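You operate a simulated robot arm through the tools that you are given. There is no shell and no other tool.

You run a simulated robot arm. Do the job below in one go: nothing can be reset, and whatever is moved stays where it is left.

Task
Grease the top of the rubber block in the green clamp, then put the block in the OK tray.
Fine: set the clamp to HOLD first; use the blue-handled pad and the grease tin, put the pad back and leave the clamp on FREE. Set down upright: blue-handled pad. Where these are worked on the way, their far stop is far enough and under half their travel is too little: green clamp. A coat counts when it lies all over at full strength: go over it till it gets no stronger.

Only the result counts: the job must be done as asked and must still hold three seconds after the hand-in. Knocking over, shifting, dropping, spilling or breaking anything else fails it.

Robot
A 7-joint arm with a two-finger parallel gripper, fixed in place. Base frame: the origin is on the floor under the middle of its stand, x ahead of it, y to its left, z up. Readings come in mm, degrees, newtons and seconds.
It reaches about 1247 mm from its shoulder. Its first joint turns from -132.0 to 132.0 degrees. Payload 3.91 kg.
The TCP is the grasp point between the finger pads, 30 mm short of the fingertips. In the tool frame z runs along the fingers and y along their closing line. Largest opening 110 mm; finger width 20, thickness 10; the body of the gripper, 48 by 112 mm, starts 55 mm behind the TCP.
Orientation is told as [roll, pitch, yaw] about the base's x, y, z axes, in that order, counted from this pose: with the fingers straight down and closing along the base's y, the tool's x points along the base's -x, its y along +y and its z along -z.

Tools
- The arm moves only by the tool servo_tool. Its argument "increments" is a list that holds one entry, the list of rows, each a list of 6 numbers: the shift along the tool's x, y, z in cm, then the turn, a rotation vector about the tool's x, y, z in degrees. In form: [[[x, y, z, wx, wy, wz], ...]]. A call has 1 to 20 rows; each row shifts and turns the commanded pose from where the row before left it, along the tool's axes as they then stand. "gripper" is the gripper command, from -1 (fully open) to 1 (shut), values between in proportion, set as the call begins (left out, the last holds). Rows are played at 5 a second. More than 50 mm and 8.6 degrees between two rows, or a gripper value outside its range, and nothing of the call is played. A pose out of reach is approached as far as the arm can. The call stops where the force on the tool passes 90 N (or 10 N more than at its start, if that is more) or the arm is blocked; 0.2 s more then pass. The fingers move at their own pace (about 108 mm/s each) and stop on an object; they squeeze with about 22 N. The grip force told is the motor's: it shows also when the fingers shut on nothing. Time passes only in rows, and 0.2 s behind the last, so rows that do not move let the fingers close. It gives the time, the measured TCP pose, the force on the tool (base axes), the opening and the grip force at its end, in the units of the frame above (readings bear some noise), with the torque about the TCP (base axes, N m) and any sound that the robot's microphone picked up.
- Cameras (640 x 400 px; columns grow to the right, rows downward): "scene" is fixed at [402, 648.4, 1501]; the picture's right is [-1.00, 0.07, 0.00], its down [0.07, 0.94, -0.32] and it looks along [-0.02, -0.32, -0.95] (base axes); focal length 251 px, centre (320, 200). "wrist" rides on the gripper at [72, 17, -103] in the tool frame; the picture's right is [-0.23, 0.97, 0.00], its down [-0.76, -0.18, -0.62] and it looks along [-0.61, -0.14, 0.78] (tool axes); focal length 222 px, centre (320, 200). There is no depth. A picture from a camera that has moved, and an enlarged one, comes with that camera's place and axes in the base frame and with its lens.
- grab_frame(camera): a new picture of that camera. It takes no simulated time.
- close_up(camera, box): a new picture of the part [left, top, right, bottom] of that camera's present view, enlarged. It takes no simulated time.
- close_job(): hands the job in; it is judged then, once.

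Places have to be worked out from the pictures, the camera data and where the tool is seen. Open the gripper and draw the arm clear of the work before you hand the job in, unless the task says otherwise.

The tools are called by a JSON object that holds its "op" and its "data". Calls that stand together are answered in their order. servo_tool: Moves the arm, as the interface text tells. Its arguments: {"type":"object","properties":{"increments":{"type":"array","items":{"type":"array","items":{"type":"array","items":{"type":"number"}}}},"gripper":{"type":"number"}},"required":["increments"]} The other tools are called the same way: grab_frame (camera) takes a picture; close_up (camera, box) takes an enlarged picture of a part of a camera's view; close_job () hands the job in.

At the start:

```text
time: 0.0
tcp_pos: [430.6, 333.6, 1090.9]
tool_rot: [0.0, 0.0, 0.0]
ft_force: [-0.4, 0.6, -0.2]
wrist_torque: [0.0, 0.0, -0.01]
opening: 109.8
finger_force: 0.1
```

scene: 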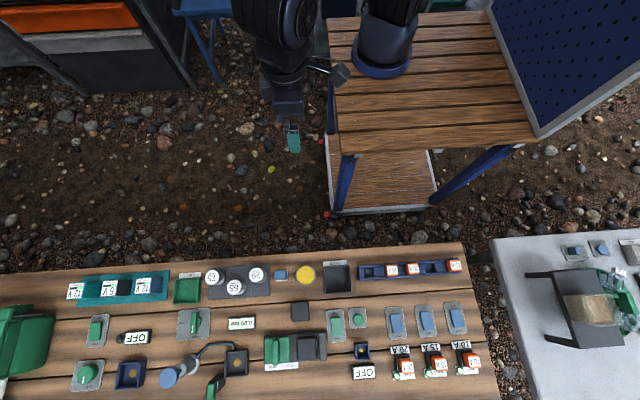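
wrist: 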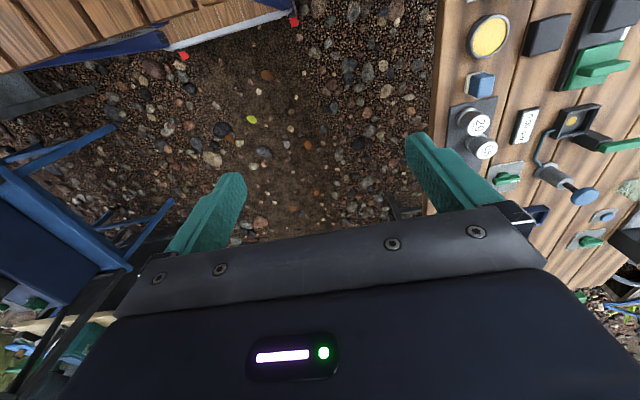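

The scene shows a workbench along the bottom with many fixtures; I need enlarged views to identify the green clamp, pad, grease tin and trays.

{"op": "close_up", "data": {"camera": "scene", "box": [0, 240, 160, 400]}}

{"op": "close_up", "data": {"camera": "scene", "box": [140, 240, 300, 400]}}

{"op": "close_up", "data": {"camera": "scene", "box": [250, 240, 410, 400]}}

{"op": "close_up", "data": {"camera": "scene", "box": [350, 240, 510, 400]}}

{"op": "close_up", "data": {"camera": "scene", "box": [480, 220, 640, 400]}}

```text
2.50 times, centred on (80, 320) of scene
camera zoom: at [402.0, 648.4, 1501.0], right [-1.0, 0.07, 0.0], down [0.07, 0.94, -0.32], along [-0.02, -0.32, -0.95], focal length 628 px, centre (920, -100)
```

zoom: 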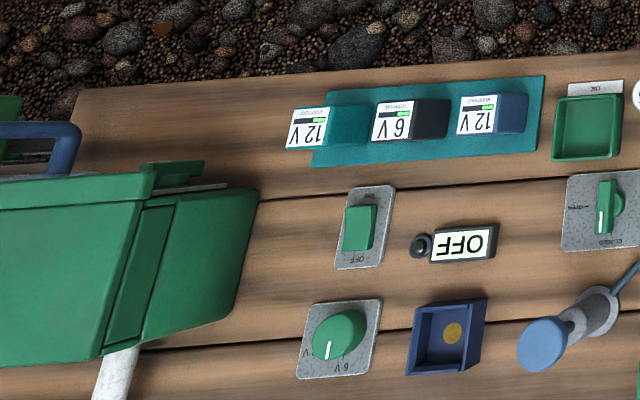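

```text
2.50 times, centred on (220, 320) of scene
camera zoom: at [402.0, 648.4, 1501.0], right [-1.0, 0.07, 0.0], down [0.07, 0.94, -0.32], along [-0.02, -0.32, -0.95], focal length 628 px, centre (570, -100)
```

zoom: 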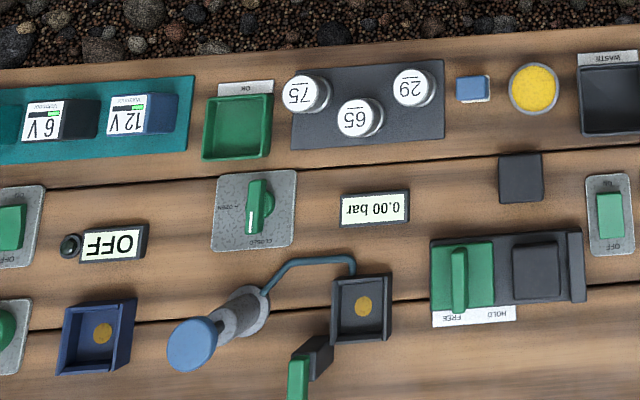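

```text
2.50 times, centred on (330, 320) of scene
camera zoom: at [402.0, 648.4, 1501.0], right [-1.0, 0.07, 0.0], down [0.07, 0.94, -0.32], along [-0.02, -0.32, -0.95], focal length 628 px, centre (295, -100)
```

zoom: 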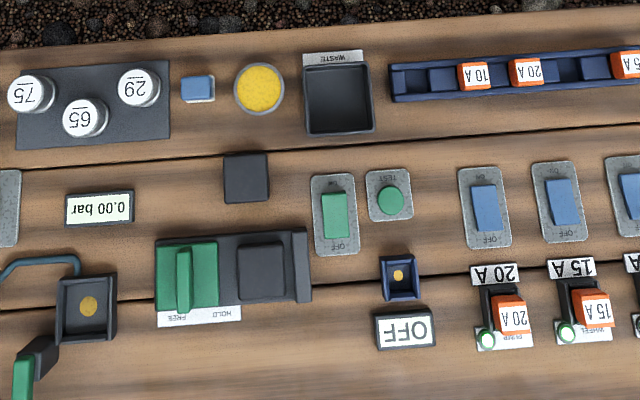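

```text
2.50 times, centred on (430, 320) of scene
camera zoom: at [402.0, 648.4, 1501.0], right [-1.0, 0.07, 0.0], down [0.07, 0.94, -0.32], along [-0.02, -0.32, -0.95], focal length 628 px, centre (45, -100)
```

zoom: 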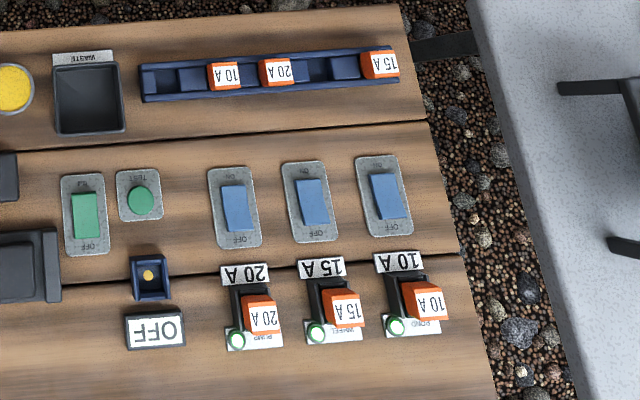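

```text
2.22 times, centred on (560, 310) of scene
camera zoom: at [402.0, 648.4, 1501.0], right [-1.0, 0.07, 0.0], down [0.07, 0.94, -0.32], along [-0.02, -0.32, -0.95], focal length 558 px, centre (-213, -44)
```

zoom: 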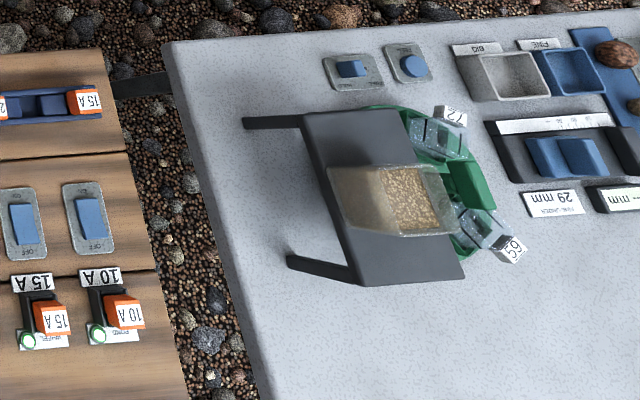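

The scene shows the green clamp (slider at FREE, dark block at right of it), the blue-handled pad by the yellow tin, and the green OK tray. Triangulating the tin puts its top near (443, 617, 742). I move over the bench to look with the wrist camera.

{"op": "servo_tool", "data": {"increments": [[[0.6, 4.5, 0.6, 0, 0, 0], [0.6, 4.5, 0.6, 0, 0, 0], [0.6, 4.5, 0.6, 0, 0, 0], [0.6, 4.5, 0.6, 0, 0, 0], [0.6, 4.5, 0.6, 0, 0, 0], [0.6, 4.5, 0.6, 0, 0, 0], [0.6, 4.5, 0.6, 0, 0, 0], [0.6, 4.5, 0.6, 0, 0, 0], [0.6, 4.5, 0.6, 0, 0, 0], [0, 0, 0, 0, 0, 0]]], "gripper": -1}}

{"op": "grab_frame", "data": {"camera": "wrist"}}

{"op": "grab_frame", "data": {"camera": "scene"}}

```text
time: 2.2
tcp_pos: [376.9, 740.2, 1038.1]
tool_rot: [0.0, 0.0, 0.0]
ft_force: [0.4, 0.9, 0.0]
wrist_torque: [-0.01, -0.03, 0.03]
opening: 109.8
finger_force: 0.0
```

```text
taken
camera wrist: at [304.3, 758.3, 1142.1], right [0.23, 0.97, 0.0], down [0.76, -0.18, 0.62], along [0.61, -0.14, -0.78], focal length 222 px, centre (320, 200)
```

wrist: 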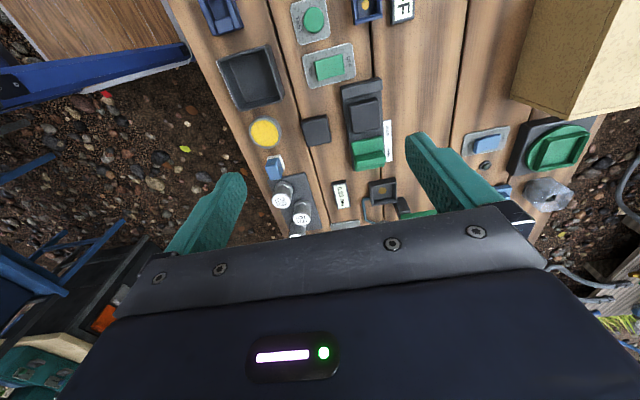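

```text
taken
```

scene: 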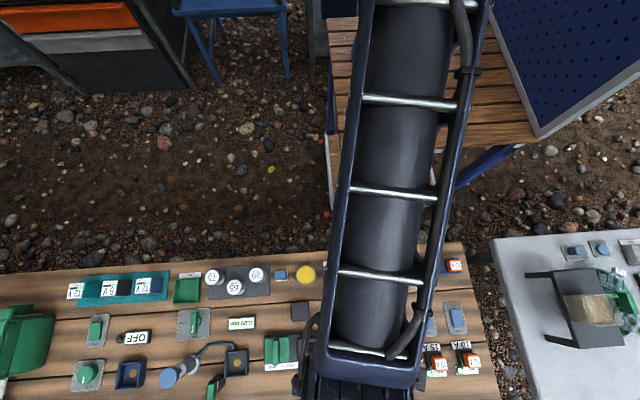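

The wrist view now shows the bench: clamp near (365,125), tin and pad near (268,150). I zoom in on those parts.

{"op": "close_up", "data": {"camera": "wrist", "box": [300, 60, 430, 190]}}

{"op": "close_up", "data": {"camera": "wrist", "box": [220, 100, 330, 210]}}

{"op": "close_up", "data": {"camera": "wrist", "box": [200, 0, 420, 220]}}

```text
3.08 times, centred on (365, 125) of wrist
camera zoom: at [304.3, 758.3, 1142.1], right [0.23, 0.97, 0.0], down [0.76, -0.18, 0.62], along [0.61, -0.14, -0.78], focal length 684 px, centre (182, 431)
```

zoom: 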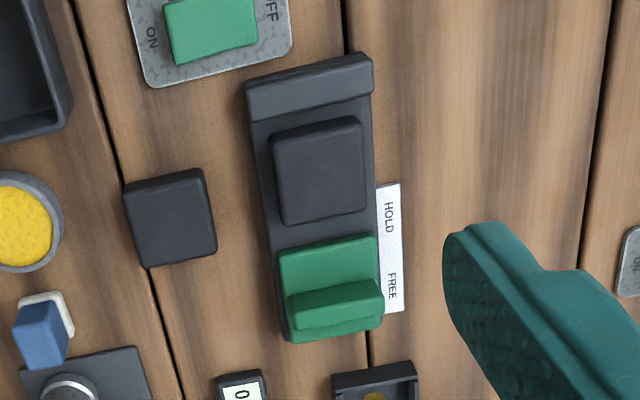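

```text
3.64 times, centred on (275, 155) of wrist
camera zoom: at [304.3, 758.3, 1142.1], right [0.23, 0.97, 0.0], down [0.76, -0.18, 0.62], along [0.61, -0.14, -0.78], focal length 808 px, centre (484, 364)
```

zoom: 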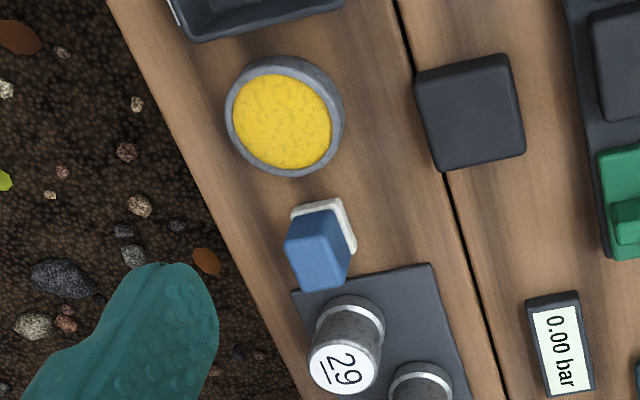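

```text
1.82 times, centred on (310, 110) of wrist
camera zoom: at [304.3, 758.3, 1142.1], right [0.23, 0.97, 0.0], down [0.76, -0.18, 0.62], along [0.61, -0.14, -0.78], focal length 404 px, centre (338, 364)
```

zoom: 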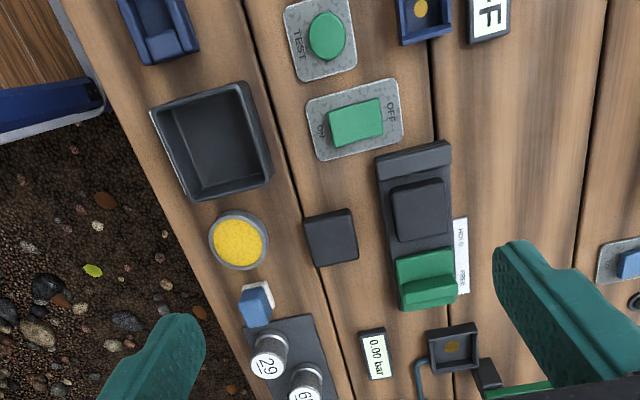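

Clamp fin appears near (525, 805) at FREE, block near (446, 806), both about z 750–760. I drop closer over the clamp for a better look.

{"op": "servo_tool", "data": {"increments": [[[-1.9, 1.3, 3.4, 0, 0, 0], [-1.9, 1.3, 3.4, 0, 0, 0], [-1.9, 1.3, 3.4, 0, 0, 0], [-1.9, 1.3, 3.4, 0, 0, 0], [-1.9, 1.3, 3.4, 0, 0, 0], [0, 0, 0, 0, 0, 0]]]}}

{"op": "grab_frame", "data": {"camera": "wrist"}}

{"op": "close_up", "data": {"camera": "wrist", "box": [220, 40, 420, 240]}}

```text
time: 3.6
tcp_pos: [475.4, 804.4, 866.9]
tool_rot: [-0.1, -0.1, -0.1]
ft_force: [-0.4, 0.5, -0.2]
wrist_torque: [0.0, 0.0, 0.02]
opening: 110.0
finger_force: 0.0
```

```text
taken
camera wrist: at [401.1, 822.1, 969.8], right [0.23, 0.97, 0.0], down [0.76, -0.18, 0.62], along [0.61, -0.14, -0.78], focal length 222 px, centre (320, 200)
```

wrist: 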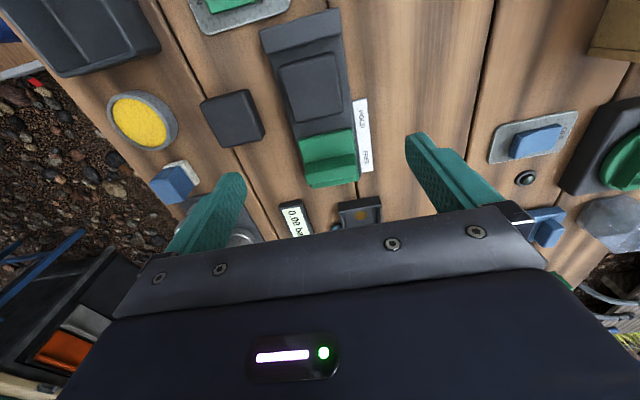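

```text
2.00 times, centred on (320, 140) of wrist
camera zoom: at [401.1, 822.1, 969.8], right [0.23, 0.97, 0.0], down [0.76, -0.18, 0.62], along [0.61, -0.14, -0.78], focal length 444 px, centre (320, 320)
```

zoom: 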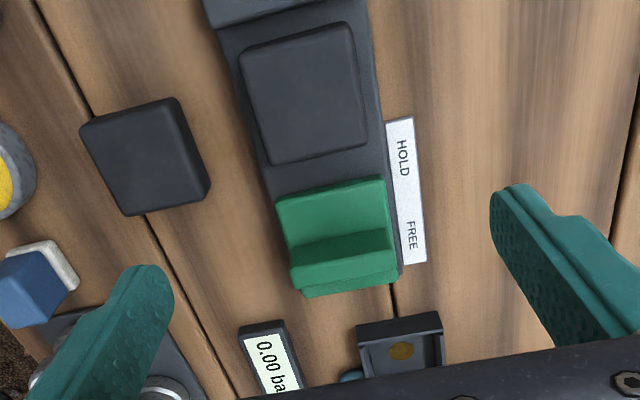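

I zoom further on the green slider and fin to read its edges.

{"op": "close_up", "data": {"camera": "wrist", "box": [280, 110, 380, 200]}}

{"op": "close_up", "data": {"camera": "wrist", "box": [250, 0, 370, 130]}}

{"op": "close_up", "data": {"camera": "scene", "box": [250, 320, 340, 380]}}

```text
4.44 times, centred on (330, 155) of wrist
camera zoom: at [401.1, 822.1, 969.8], right [0.23, 0.97, 0.0], down [0.76, -0.18, 0.62], along [0.61, -0.14, -0.78], focal length 987 px, centre (276, 400)
```

zoom: 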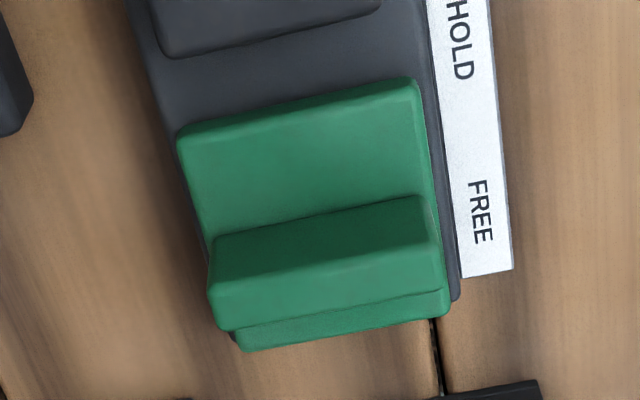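

```text
3.08 times, centred on (310, 65) of wrist
camera zoom: at [401.1, 822.1, 969.8], right [0.23, 0.97, 0.0], down [0.76, -0.18, 0.62], along [0.61, -0.14, -0.78], focal length 684 px, centre (351, 615)
```

zoom: 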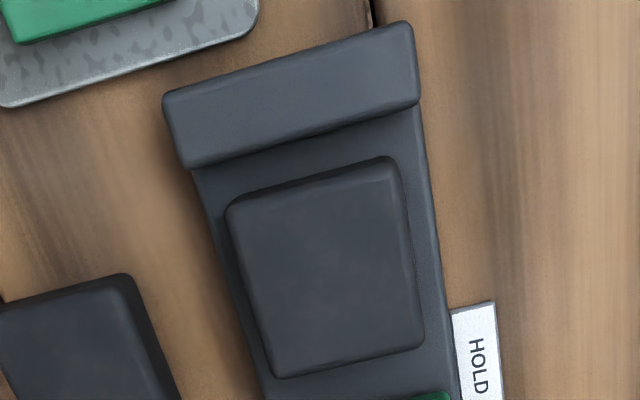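

```text
6.67 times, centred on (295, 350) of scene
camera zoom: at [402.0, 648.4, 1501.0], right [-1.0, 0.07, 0.0], down [0.07, 0.94, -0.32], along [-0.02, -0.32, -0.95], focal length 1675 px, centre (487, -800)
```

zoom: 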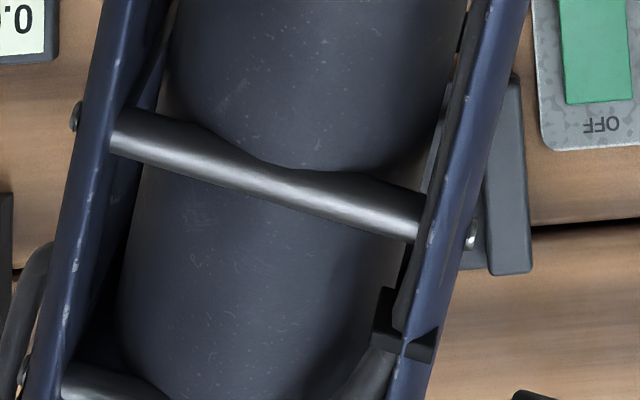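

The views so far lie along one sight line, so heights are poorly determined. I turn the tool 90° about its axis (the orientation I need for gripping the fin along x) and look from the side.

{"op": "servo_tool", "data": {"increments": [[[0, 0, 0, 0, 0, 7.5], [0, 0, 0, 0, 0, 7.5], [0, 0, 0, 0, 0, 7.5], [0, 0, 0, 0, 0, 7.5], [0, 0, 0, 0, 0, 7.5], [0, 0, 0, 0, 0, 7.5], [0, 0, 0, 0, 0, 7.5], [0, 0, 0, 0, 0, 7.5], [0, 0, 0, 0, 0, 7.5], [0, 0, 0, 0, 0, 7.5], [0, 0, 0, 0, 0, 7.5], [0, 0, 0, 0, 0, 7.5], [0, 0, 0, 0, 0, 0]]]}}

{"op": "grab_frame", "data": {"camera": "wrist"}}

{"op": "close_up", "data": {"camera": "wrist", "box": [230, 40, 430, 190]}}

```text
time: 6.4
tcp_pos: [470.5, 803.9, 866.8]
tool_rot: [0.0, 0.0, -90.0]
ft_force: [0.7, 1.0, 0.5]
wrist_torque: [-0.01, 0.01, 0.01]
opening: 110.0
finger_force: 0.1
```

```text
taken
camera wrist: at [486.9, 876.9, 970.5], right [0.97, -0.23, 0.0], down [-0.18, -0.76, 0.62], along [-0.14, -0.61, -0.78], focal length 222 px, centre (320, 200)
```

wrist: 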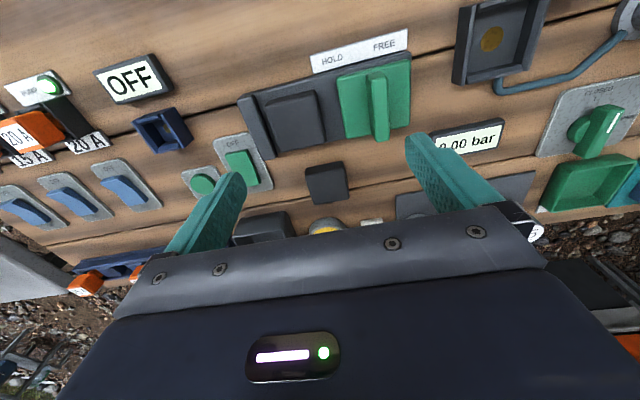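

```text
2.67 times, centred on (330, 115) of wrist
camera zoom: at [486.9, 876.9, 970.5], right [0.97, -0.23, 0.0], down [-0.18, -0.76, 0.62], along [-0.14, -0.61, -0.78], focal length 592 px, centre (293, 427)
```

zoom: 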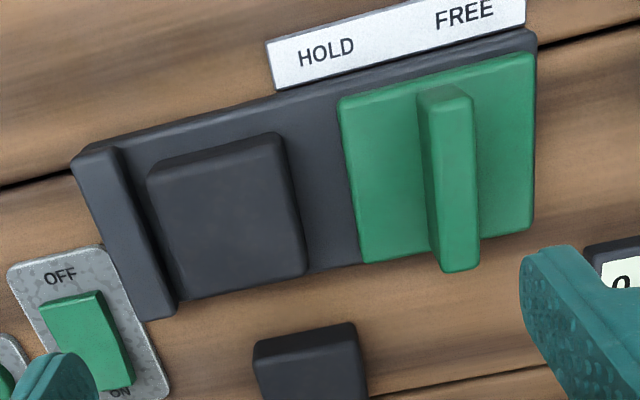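

This side view shows the clamp clearly. I zoom in on the fin and on the block for measurement.

{"op": "close_up", "data": {"camera": "wrist", "box": [325, 55, 425, 150]}}

{"op": "close_up", "data": {"camera": "wrist", "box": [230, 70, 350, 170]}}

```text
4.21 times, centred on (375, 102) of wrist
camera zoom: at [486.9, 876.9, 970.5], right [0.97, -0.23, 0.0], down [-0.18, -0.76, 0.62], along [-0.14, -0.61, -0.78], focal length 935 px, centre (88, 610)
```

zoom: 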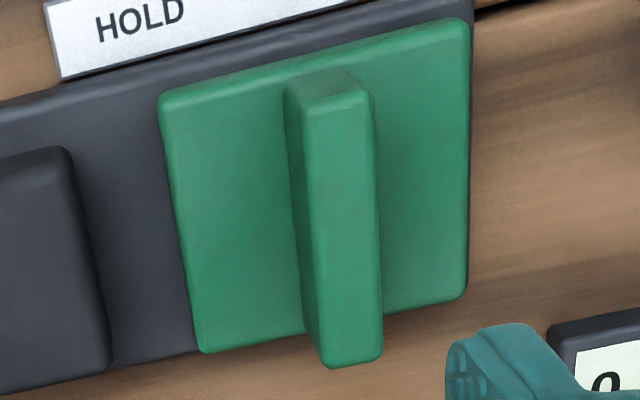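

```text
4.00 times, centred on (290, 120) of wrist
camera zoom: at [486.9, 876.9, 970.5], right [0.97, -0.23, 0.0], down [-0.18, -0.76, 0.62], along [-0.14, -0.61, -0.78], focal length 888 px, centre (440, 520)
```

zoom: 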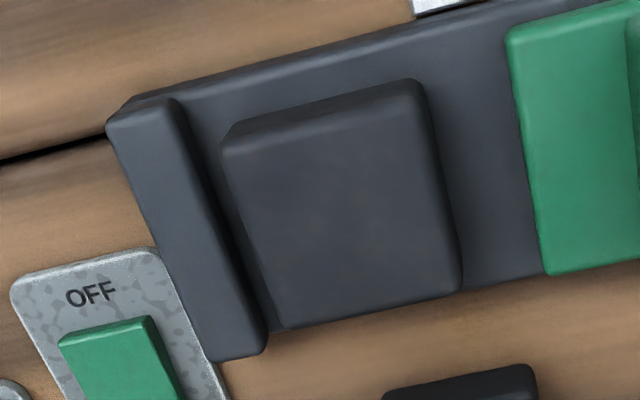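

From the two views the fin's top is about (525, 805, 771), 12 mm thick along x, 54 mm long along y, on a slider whose top is at z≈747; the block's top is about (445.5, 803.5, 748.6), some 50×47 mm. I move above the fin with a 50 mm opening.

{"op": "servo_tool", "data": {"increments": [[[0.07, 2.67, 1.35, 0, 0, 0], [0.07, 2.67, 1.35, 0, 0, 0], [0, 0, 1.5, 0, 0, 0], [0, 0, 0, 0, 0, 0], [0, 0, 0, 0, 0, 0]]], "gripper": 0.09}}

{"op": "grab_frame", "data": {"camera": "wrist"}}

{"op": "close_up", "data": {"camera": "wrist", "box": [220, 60, 420, 220]}}

```text
time: 7.6
tcp_pos: [525.1, 803.3, 826.2]
tool_rot: [0.1, 0.0, -90.1]
ft_force: [0.6, -0.2, -0.2]
wrist_torque: [-0.03, 0.0, -0.01]
opening: 50.3
finger_force: 0.2
```

```text
taken
camera wrist: at [540.2, 876.9, 930.4], right [0.97, -0.23, 0.0], down [-0.18, -0.76, 0.62], along [-0.14, -0.61, -0.78], focal length 222 px, centre (320, 200)
```

wrist: 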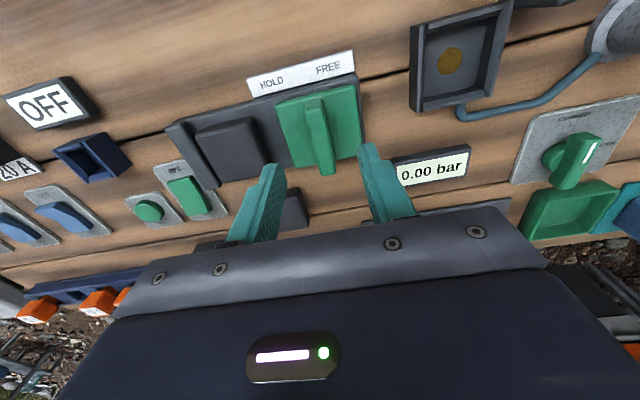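

```text
2.50 times, centred on (320, 140) of wrist
camera zoom: at [540.2, 876.9, 930.4], right [0.97, -0.23, 0.0], down [-0.18, -0.76, 0.62], along [-0.14, -0.61, -0.78], focal length 555 px, centre (320, 350)
```

zoom: 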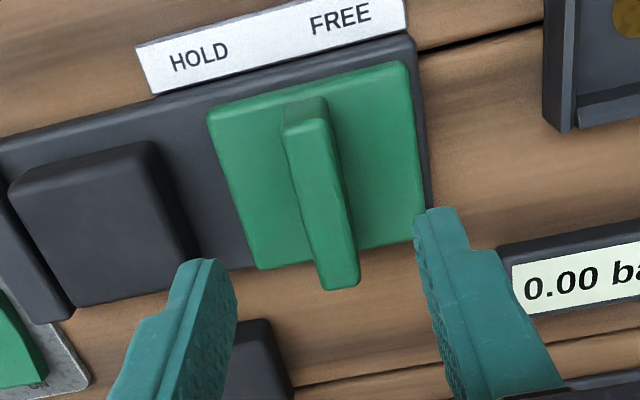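

The fin is centred between the fingers. I go down to z≈784 (tips about 7 mm over the slider), then close on the fin.

{"op": "servo_tool", "data": {"increments": [[[0, 0, 1.4, 0, 0, 0], [0, 0, 1.4, 0, 0, 0], [0, 0, 1.3, 0, 0, 0], [0, 0, 0, 0, 0, 0]]]}}

{"op": "servo_tool", "data": {"increments": [[[0, 0, 0, 0, 0, 0], [0, 0, 0, 0, 0, 0], [0, 0, 0, 0, 0, 0]]], "gripper": 1}}

{"op": "grab_frame", "data": {"camera": "wrist"}}

```text
time: 8.6
tcp_pos: [524.5, 805.6, 782.7]
tool_rot: [0.1, 0.0, -90.1]
ft_force: [-0.2, 0.0, 0.3]
wrist_torque: [0.03, 0.01, -0.01]
opening: 49.9
finger_force: 0.1
```

```text
time: 9.4
tcp_pos: [525.6, 805.4, 782.6]
tool_rot: [0.0, 0.1, -90.0]
ft_force: [3.5, 2.4, -1.3]
wrist_torque: [0.21, -0.05, -0.01]
opening: 13.2
finger_force: 44.8
```

```text
taken
camera wrist: at [541.1, 877.9, 887.2], right [0.97, -0.23, 0.0], down [-0.18, -0.76, 0.62], along [-0.14, -0.61, -0.78], focal length 222 px, centre (320, 200)
```

wrist: 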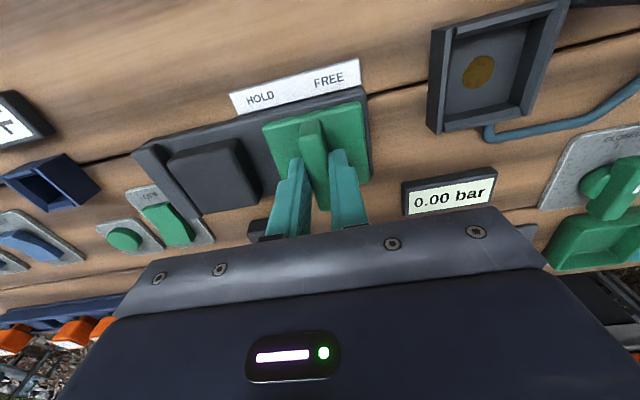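

The fin is gripped (13 mm opening). I slide it toward HOLD (−x) in small steps.

{"op": "servo_tool", "data": {"increments": [[[0, -0.4, 0, 0, 0, 0], [0, -0.4, 0, 0, 0, 0], [0, -0.4, 0, 0, 0, 0], [0, -0.4, 0, 0, 0, 0], [0, 0, 0, 0, 0, 0]]]}}

{"op": "close_up", "data": {"camera": "wrist", "box": [120, 50, 420, 240]}}

```text
time: 10.6
tcp_pos: [510.1, 804.7, 782.9]
tool_rot: [0.0, 0.1, -90.1]
ft_force: [-0.3, -4.4, 16.8]
wrist_torque: [-1.08, 0.03, -0.01]
opening: 13.2
finger_force: 44.9
```

```text
2.11 times, centred on (270, 145) of wrist
camera zoom: at [524.8, 877.8, 887.3], right [0.97, -0.23, 0.0], down [-0.18, -0.76, 0.62], along [-0.14, -0.61, -0.78], focal length 468 px, centre (425, 316)
```

zoom: 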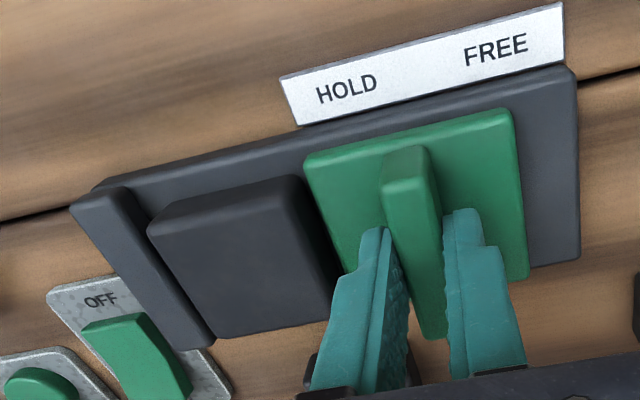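

The slider moves well (16 mm so far) and it nears the block. I go on in small steps until it meets its stop.

{"op": "servo_tool", "data": {"increments": [[[0, -0.25, 0, 0, 0, 0], [0, -0.25, 0, 0, 0, 0], [0, -0.25, 0, 0, 0, 0], [0, 0, 0, 0, 0, 0]]]}}

{"op": "close_up", "data": {"camera": "wrist", "box": [120, 50, 420, 240]}}

```text
time: 11.6
tcp_pos: [501.0, 805.2, 783.4]
tool_rot: [0.0, 0.1, -90.0]
ft_force: [-2.8, -0.2, 6.4]
wrist_torque: [0.19, 0.06, -0.03]
opening: 13.0
finger_force: 45.4
```

```text
2.11 times, centred on (270, 145) of wrist
camera zoom: at [517.0, 877.9, 887.2], right [0.97, -0.23, 0.0], down [-0.18, -0.76, 0.62], along [-0.14, -0.61, -0.78], focal length 468 px, centre (425, 316)
```

zoom: 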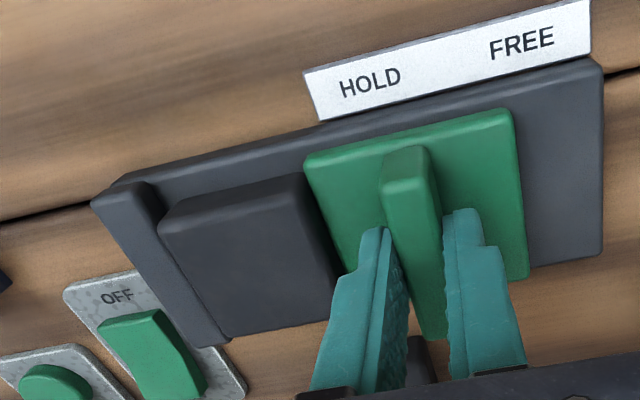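

The slider now pushes the block toward the fixed jaw. I continue to the stop in small steps.

{"op": "servo_tool", "data": {"increments": [[[0, -0.2, 0, 0, 0, 0], [0, -0.2, 0, 0, 0, 0], [0, -0.2, 0, 0, 0, 0], [0, -0.2, 0, 0, 0, 0], [0, 0, 0, 0, 0, 0]]]}}

{"op": "close_up", "data": {"camera": "wrist", "box": [120, 50, 420, 240]}}

```text
time: 12.8
tcp_pos: [495.8, 805.8, 783.3]
tool_rot: [0.1, 0.0, -90.1]
ft_force: [18.3, -7.2, 3.2]
wrist_torque: [-0.02, -0.34, 0.05]
opening: 13.1
finger_force: 45.5
```

```text
2.11 times, centred on (270, 145) of wrist
camera zoom: at [511.7, 877.9, 887.2], right [0.97, -0.23, 0.0], down [-0.18, -0.76, 0.62], along [-0.14, -0.61, -0.78], focal length 468 px, centre (425, 316)
```

zoom: 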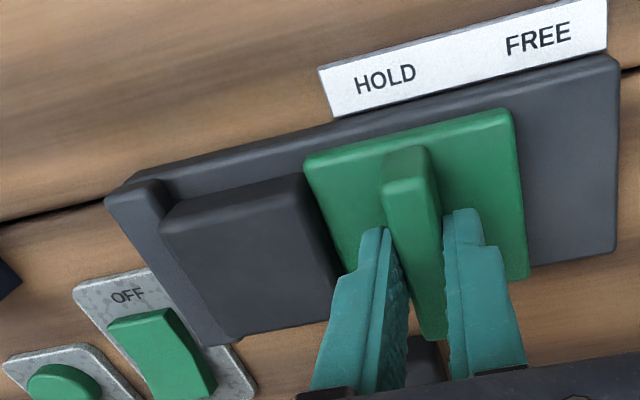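

Force in +x has begun to rise (18 N), measured x lags at 495.8: the block is nearly at the fixed jaw. A few more millimetres to be sure of the stop.

{"op": "servo_tool", "data": {"increments": [[[0, -0.15, 0, 0, 0, 0], [0, -0.15, 0, 0, 0, 0], [0, -0.15, 0, 0, 0, 0], [0, -0.15, 0, 0, 0, 0], [0, 0, 0, 0, 0, 0]]]}}

{"op": "close_up", "data": {"camera": "wrist", "box": [120, 50, 420, 240]}}

```text
time: 14.0
tcp_pos: [494.8, 803.5, 783.4]
tool_rot: [0.3, 0.0, -90.4]
ft_force: [77.3, 19.8, -11.7]
wrist_torque: [0.21, -1.36, 0.37]
opening: 13.7
finger_force: 45.2
```

```text
2.11 times, centred on (270, 145) of wrist
camera zoom: at [511.0, 877.8, 887.3], right [0.97, -0.23, 0.0], down [-0.18, -0.76, 0.62], along [-0.14, -0.61, -0.78], focal length 468 px, centre (425, 316)
```

zoom: 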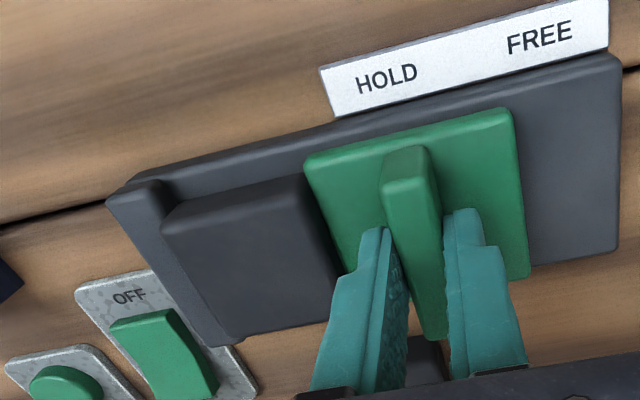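

The stop is reached (77 N, slider no longer moving, about 30 mm travel). I relieve the push, open the fingers and rise.

{"op": "servo_tool", "data": {"increments": [[[0, 0.3, 0, 0, 0, 0], [0, 0.35, 0, 0, 0, 0], [0, 0, 0, 0, 0, 0]]]}}

{"op": "servo_tool", "data": {"increments": [[[0, 0, 0, 0, 0, 0], [0, 0, 0, 0, 0, 0], [0, 0, -2, 0, 0, 0], [0, 0, -4, 0, 0, 0], [0, 0, -4, 0, 0, 0], [0, 0, 0, 0, 0, 0]]], "gripper": 0.09}}

{"op": "grab_frame", "data": {"camera": "wrist"}}

{"op": "close_up", "data": {"camera": "wrist", "box": [220, 50, 420, 190]}}

```text
time: 14.8
tcp_pos: [494.7, 805.5, 782.7]
tool_rot: [-0.1, 0.0, -90.1]
ft_force: [44.4, 4.9, -2.2]
wrist_torque: [-0.02, -0.93, 0.01]
opening: 13.3
finger_force: 45.1
```

```text
time: 16.2
tcp_pos: [493.7, 805.0, 883.3]
tool_rot: [0.1, 0.0, -90.0]
ft_force: [0.0, 0.1, -0.2]
wrist_torque: [0.01, 0.02, -0.02]
opening: 50.1
finger_force: 0.1
```

```text
taken
camera wrist: at [510.1, 878.3, 987.0], right [0.97, -0.23, 0.0], down [-0.18, -0.76, 0.62], along [-0.14, -0.61, -0.78], focal length 222 px, centre (320, 200)
```

wrist: 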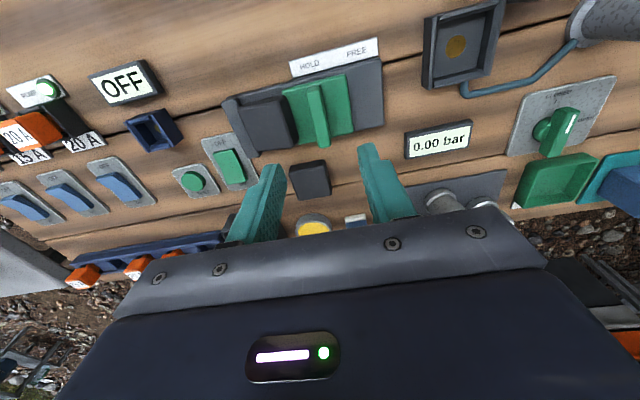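

```text
2.86 times, centred on (320, 120) of wrist
camera zoom: at [510.1, 878.3, 987.0], right [0.97, -0.23, 0.0], down [-0.18, -0.76, 0.62], along [-0.14, -0.61, -0.78], focal length 635 px, centre (320, 429)
```

zoom: 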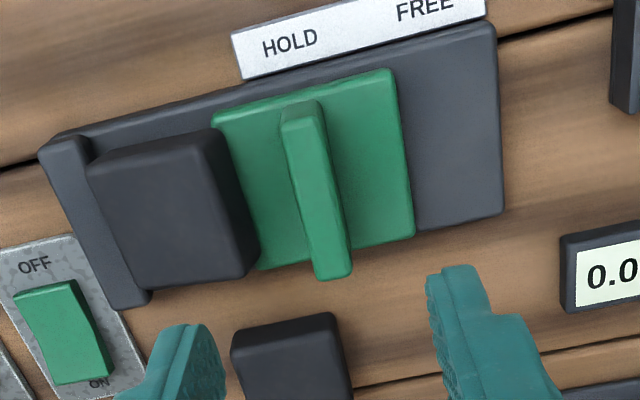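

The clamp is at HOLD with the block wedged between slider and fixed jaw. Now I go over to the pad (about (515, 613)) and look at it closely.

{"op": "servo_tool", "data": {"increments": [[[-4.2, 0.5, 0, 0, 0, 0], [-4.2, 0.5, 0, 0, 0, 0], [-4.2, 0.5, 0, 0, 0, 0], [-4.2, 0.5, 0, 0, 0, 0], [0, 0, 0, 0, 0, 0]]], "gripper": -1}}

{"op": "grab_frame", "data": {"camera": "wrist"}}

{"op": "close_up", "data": {"camera": "wrist", "box": [220, 40, 420, 190]}}

{"op": "close_up", "data": {"camera": "scene", "box": [230, 240, 340, 390]}}

```text
time: 17.4
tcp_pos: [513.4, 638.1, 881.8]
tool_rot: [0.0, 0.0, -89.9]
ft_force: [-0.9, -0.1, -0.1]
wrist_torque: [-0.01, -0.05, -0.01]
opening: 109.9
finger_force: 0.0
```

```text
taken
camera wrist: at [530.3, 710.8, 985.4], right [0.97, -0.23, 0.0], down [-0.18, -0.76, 0.62], along [-0.14, -0.61, -0.78], focal length 222 px, centre (320, 200)
```

wrist: 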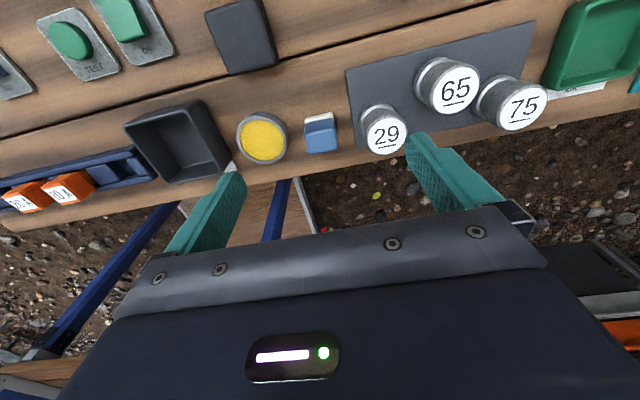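

```text
2.67 times, centred on (320, 115) of wrist
camera zoom: at [530.3, 710.8, 985.4], right [0.97, -0.23, 0.0], down [-0.18, -0.76, 0.62], along [-0.14, -0.61, -0.78], focal length 592 px, centre (320, 427)
```

zoom: 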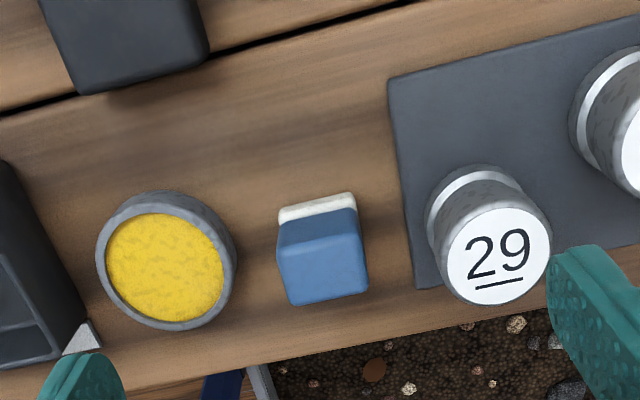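

```text
2.67 times, centred on (285, 315) of scene
camera zoom: at [402.0, 648.4, 1501.0], right [-1.0, 0.07, 0.0], down [0.07, 0.94, -0.32], along [-0.02, -0.32, -0.95], focal length 670 px, centre (413, -107)
```

zoom: 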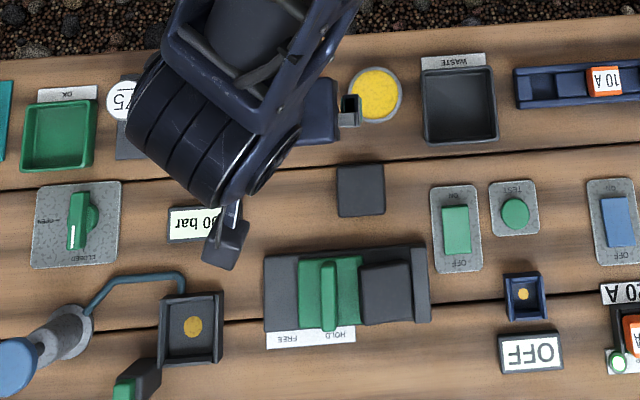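

I zoom on the pad and tin for measuring.

{"op": "close_up", "data": {"camera": "wrist", "box": [290, 95, 350, 165]}}

{"op": "close_up", "data": {"camera": "wrist", "box": [225, 95, 305, 175]}}

```text
5.71 times, centred on (320, 130) of wrist
camera zoom: at [530.3, 710.8, 985.4], right [0.97, -0.23, 0.0], down [-0.18, -0.76, 0.62], along [-0.14, -0.61, -0.78], focal length 1269 px, centre (320, 600)
```

zoom: 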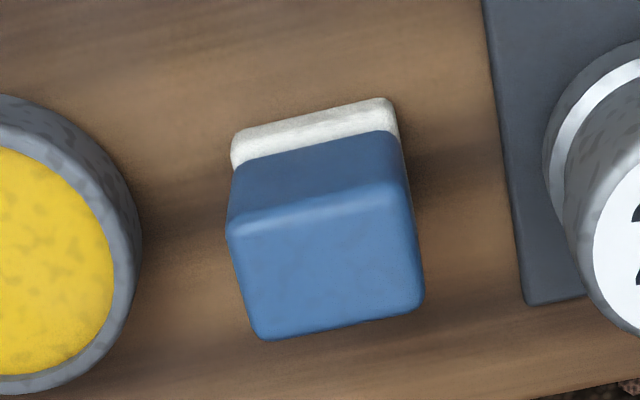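

```text
5.00 times, centred on (265, 135) of wrist
camera zoom: at [530.3, 710.8, 985.4], right [0.97, -0.23, 0.0], down [-0.18, -0.76, 0.62], along [-0.14, -0.61, -0.78], focal length 1111 px, centre (595, 525)
```

zoom: 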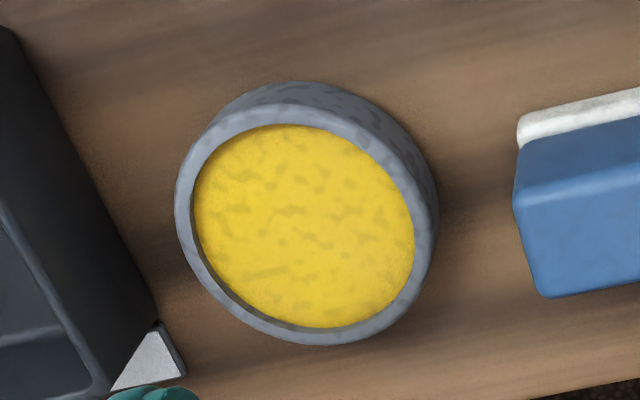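

The handle's top looks about 33×23 mm, square to the axes. To get its height I shift 80 mm in x and look again.

{"op": "servo_tool", "data": {"increments": [[[0, -4.0, 0, 0, 0, 0], [0, -4.0, 0, 0, 0, 0], [0, 0, 0, 0, 0, 0], [0, 0, 0, 0, 0, 0]]]}}

{"op": "grab_frame", "data": {"camera": "wrist"}}

{"op": "close_up", "data": {"camera": "wrist", "box": [355, 90, 425, 160]}}

{"op": "close_up", "data": {"camera": "wrist", "box": [290, 70, 400, 170]}}

```text
time: 18.4
tcp_pos: [433.7, 637.1, 882.6]
tool_rot: [0.1, 0.0, -90.0]
ft_force: [0.3, 0.1, 0.5]
wrist_torque: [0.0, 0.01, 0.01]
opening: 109.6
finger_force: 0.2
```

```text
taken
camera wrist: at [450.8, 710.9, 985.7], right [0.97, -0.23, 0.0], down [-0.18, -0.76, 0.62], along [-0.14, -0.61, -0.78], focal length 222 px, centre (320, 200)
```

wrist: 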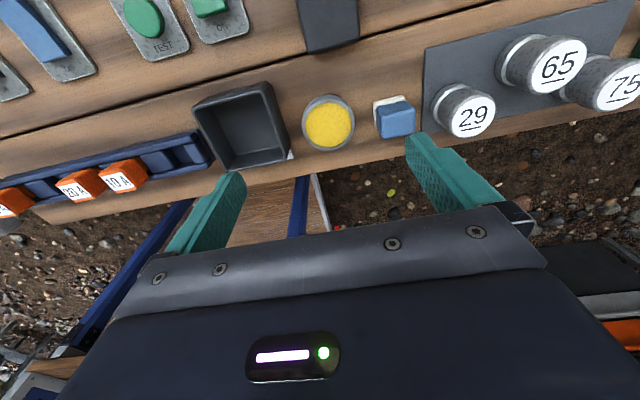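

```text
5.71 times, centred on (390, 125) of wrist
camera zoom: at [450.8, 710.9, 985.7], right [0.97, -0.23, 0.0], down [-0.18, -0.76, 0.62], along [-0.14, -0.61, -0.78], focal length 1269 px, centre (-80, 629)
```

zoom: 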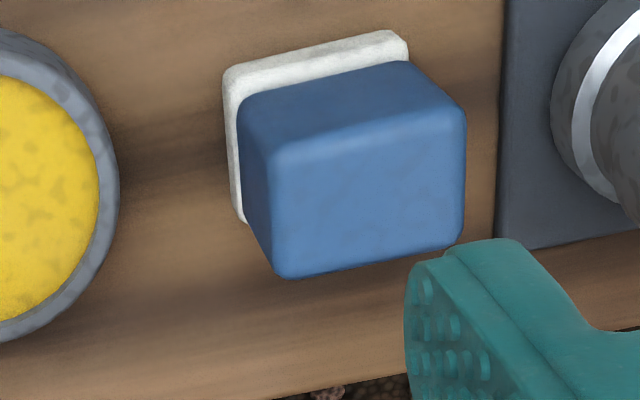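

```text
4.00 times, centred on (345, 120) of wrist
camera zoom: at [450.8, 710.9, 985.7], right [0.97, -0.23, 0.0], down [-0.18, -0.76, 0.62], along [-0.14, -0.61, -0.78], focal length 888 px, centre (220, 520)
```

zoom: 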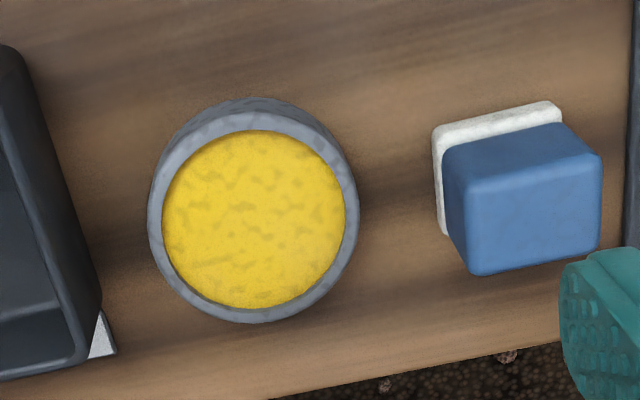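

Triangulating: pad handle top at z≈764, handle about 34×22 mm centred (509.3, 615.3), white base 34×30 mm on the bench at z≈720; grease surface about (439.5, 622, 739), some 50 mm across. I place the tool over the pad and turn back so the fingers close along y, where there is free room.

{"op": "servo_tool", "data": {"increments": [[[-1.1, 3.78, 0, 0, 0, 0], [-1.1, 3.77, 0, 0, 0, 0], [0, 0, 0, 0, 0, -7.5], [0, 0, 0, 0, 0, -7.5], [0, 0, 0, 0, 0, -7.5], [0, 0, 0, 0, 0, -7.5], [0, 0, 0, 0, 0, -7.5], [0, 0, 0, 0, 0, -7.5], [0, 0, 0, 0, 0, -7.5], [0, 0, 0, 0, 0, -7.5], [0, 0, 0, 0, 0, -7.5], [0, 0, 0, 0, 0, -7.5], [0, 0, 0, 0, 0, -7.5], [0, 0, 0, 0, 0, -7.5], [0, 0, 2.0, 0, 0, 0], [0, 0, 0, 0, 0, 0], [0, 0, 0, 0, 0, 0]]], "gripper": 0.0}}

{"op": "grab_frame", "data": {"camera": "wrist"}}

{"op": "close_up", "data": {"camera": "wrist", "box": [240, 70, 400, 190]}}

```text
time: 22.0
tcp_pos: [509.9, 616.6, 864.1]
tool_rot: [0.1, 0.0, 0.0]
ft_force: [-0.4, -0.4, -0.2]
wrist_torque: [0.02, -0.02, 0.01]
opening: 54.9
finger_force: 0.1
```

```text
taken
camera wrist: at [436.9, 633.4, 967.3], right [0.23, 0.97, 0.0], down [0.76, -0.18, 0.62], along [0.61, -0.14, -0.78], focal length 222 px, centre (320, 200)
```

wrist: 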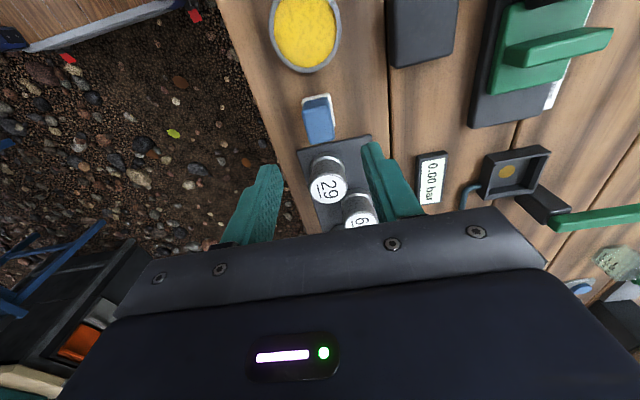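

```text
3.33 times, centred on (320, 130) of wrist
camera zoom: at [436.9, 633.4, 967.3], right [0.23, 0.97, 0.0], down [0.76, -0.18, 0.62], along [0.61, -0.14, -0.78], focal length 740 px, centre (320, 433)
```

zoom: 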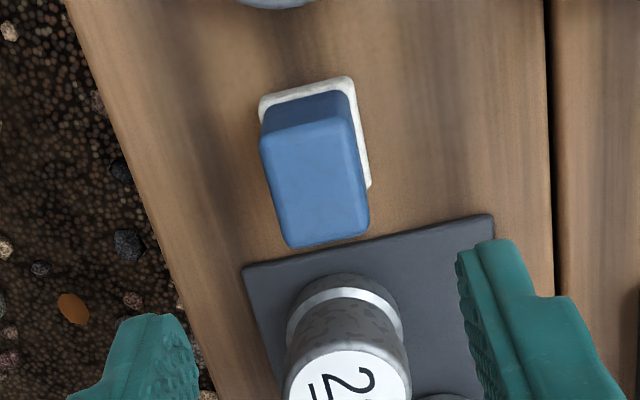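

The handle top is confirmed around (508.5, 616, 764), right under the TCP. I descend to TCP z≈765 and close on the handle.

{"op": "servo_tool", "data": {"increments": [[[0, 0, 3.4, 0, 0, 0], [0, 0, 3.4, 0, 0, 0], [0, 0, 2.0, 0, 0, 0], [0, 0, 1.1, 0, 0, 0], [0, 0, 0, 0, 0, 0]]]}}

{"op": "servo_tool", "data": {"increments": [[[0, 0, 0, 0, 0, 0], [0, 0, 0, 0, 0, 0], [0, 0, 0, 0, 0, 0]]], "gripper": 1}}

{"op": "grab_frame", "data": {"camera": "wrist"}}

{"op": "close_up", "data": {"camera": "wrist", "box": [230, 60, 410, 240]}}

```text
time: 23.2
tcp_pos: [509.0, 615.5, 764.2]
tool_rot: [0.0, 0.0, 0.1]
ft_force: [0.6, -0.7, -0.6]
wrist_torque: [0.01, 0.0, -0.01]
opening: 55.0
finger_force: 0.2
```

```text
time: 24.0
tcp_pos: [510.6, 615.8, 764.8]
tool_rot: [0.1, 0.0, 0.0]
ft_force: [-0.1, 0.2, 0.3]
wrist_torque: [-0.03, -0.03, 0.03]
opening: 25.3
finger_force: 21.8
```

```text
taken
camera wrist: at [436.4, 632.9, 868.3], right [0.23, 0.97, 0.0], down [0.76, -0.18, 0.62], along [0.61, -0.14, -0.78], focal length 222 px, centre (320, 200)
```

wrist: 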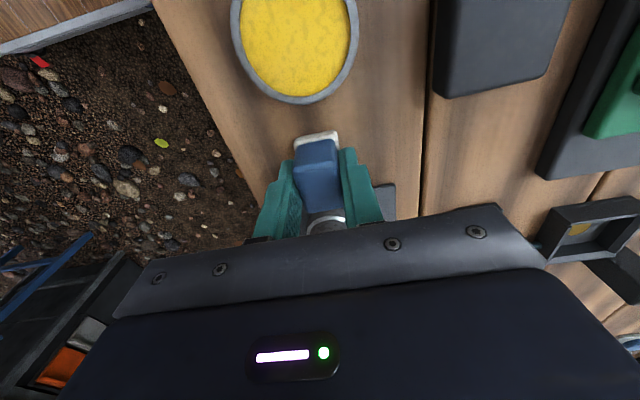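

```text
2.22 times, centred on (320, 150) of wrist
camera zoom: at [436.4, 632.9, 868.3], right [0.23, 0.97, 0.0], down [0.76, -0.18, 0.62], along [0.61, -0.14, -0.78], focal length 494 px, centre (320, 311)
```

zoom: 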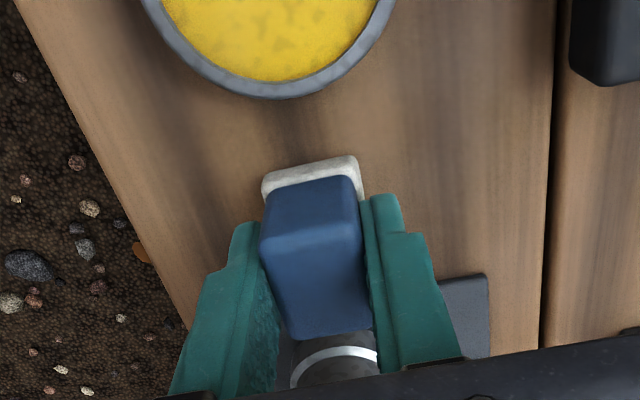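

The pad is held (25 mm opening). I lift 50 mm and carry it over the tin centre, then check the alignment.

{"op": "servo_tool", "data": {"increments": [[[0, 0, -2.5, 0, 0, 0], [0, 0, -2.5, 0, 0, 0], [3.5, 0.35, 0, 0, 0, 0], [3.5, 0.35, 0, 0, 0, 0], [0, 0, 0, 0, 0, 0], [0, 0, 0, 0, 0, 0]]]}}

{"op": "grab_frame", "data": {"camera": "wrist"}}

{"op": "close_up", "data": {"camera": "wrist", "box": [230, 60, 410, 240]}}

{"op": "close_up", "data": {"camera": "scene", "box": [240, 240, 360, 360]}}

```text
time: 25.4
tcp_pos: [438.9, 619.5, 817.9]
tool_rot: [0.1, 0.0, 0.0]
ft_force: [0.5, 0.3, 0.1]
wrist_torque: [0.03, -0.02, 0.01]
opening: 25.4
finger_force: 22.0
```

```text
taken
camera wrist: at [365.4, 637.0, 921.2], right [0.23, 0.97, 0.0], down [0.76, -0.18, 0.62], along [0.61, -0.14, -0.78], focal length 222 px, centre (320, 200)
```

wrist: 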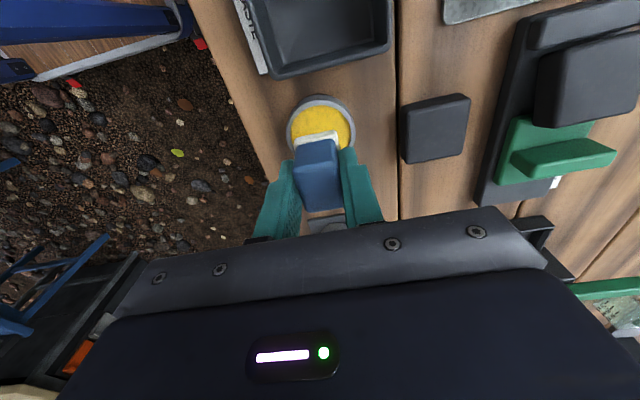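

```text
2.22 times, centred on (320, 150) of wrist
camera zoom: at [365.4, 637.0, 921.2], right [0.23, 0.97, 0.0], down [0.76, -0.18, 0.62], along [0.61, -0.14, -0.78], focal length 494 px, centre (320, 311)
```

zoom: 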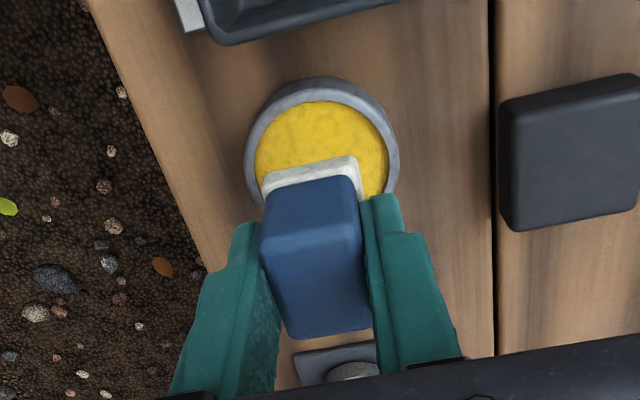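

```text
3.33 times, centred on (300, 300) of scene
camera zoom: at [402.0, 648.4, 1501.0], right [-1.0, 0.07, 0.0], down [0.07, 0.94, -0.32], along [-0.02, -0.32, -0.95], focal length 837 px, centre (387, -133)
```

zoom: 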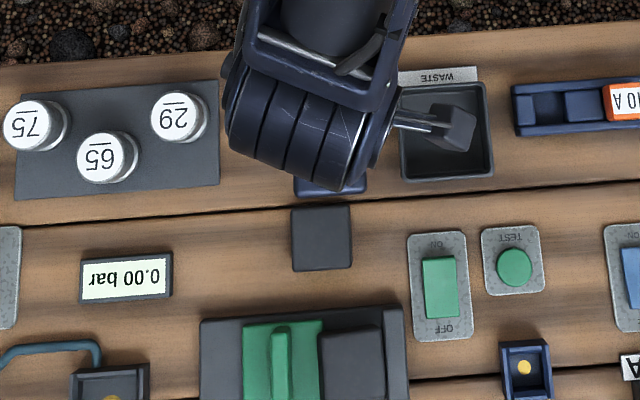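

The pad is centred over the tin (tin centre ≈ (439.5, 621.7)). I lower it toward the grease in steps, watching the force.

{"op": "servo_tool", "data": {"increments": [[[0, 0, 1.3, 0, 0, 0], [0, 0, 1.2, 0, 0, 0], [0, 0, 0.2, 0, 0, 0], [0, 0, 0.2, 0, 0, 0], [0, 0, 0, 0, 0, 0]]]}}

{"op": "close_up", "data": {"camera": "wrist", "box": [230, 60, 410, 240]}}

```text
time: 26.6
tcp_pos: [439.6, 621.5, 784.9]
tool_rot: [0.0, 0.0, 0.1]
ft_force: [-0.3, 0.1, 0.5]
wrist_torque: [-0.01, -0.04, 0.01]
opening: 25.0
finger_force: 22.1
```

```text
2.22 times, centred on (320, 150) of wrist
camera zoom: at [366.3, 639.1, 889.6], right [0.23, 0.97, 0.0], down [0.76, -0.18, 0.62], along [0.61, -0.14, -0.78], focal length 494 px, centre (320, 311)
```

zoom: 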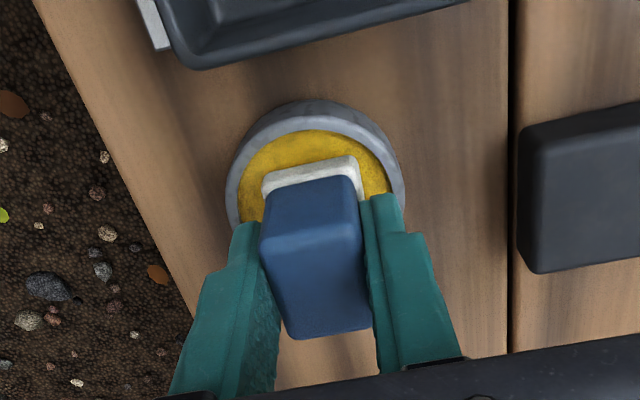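

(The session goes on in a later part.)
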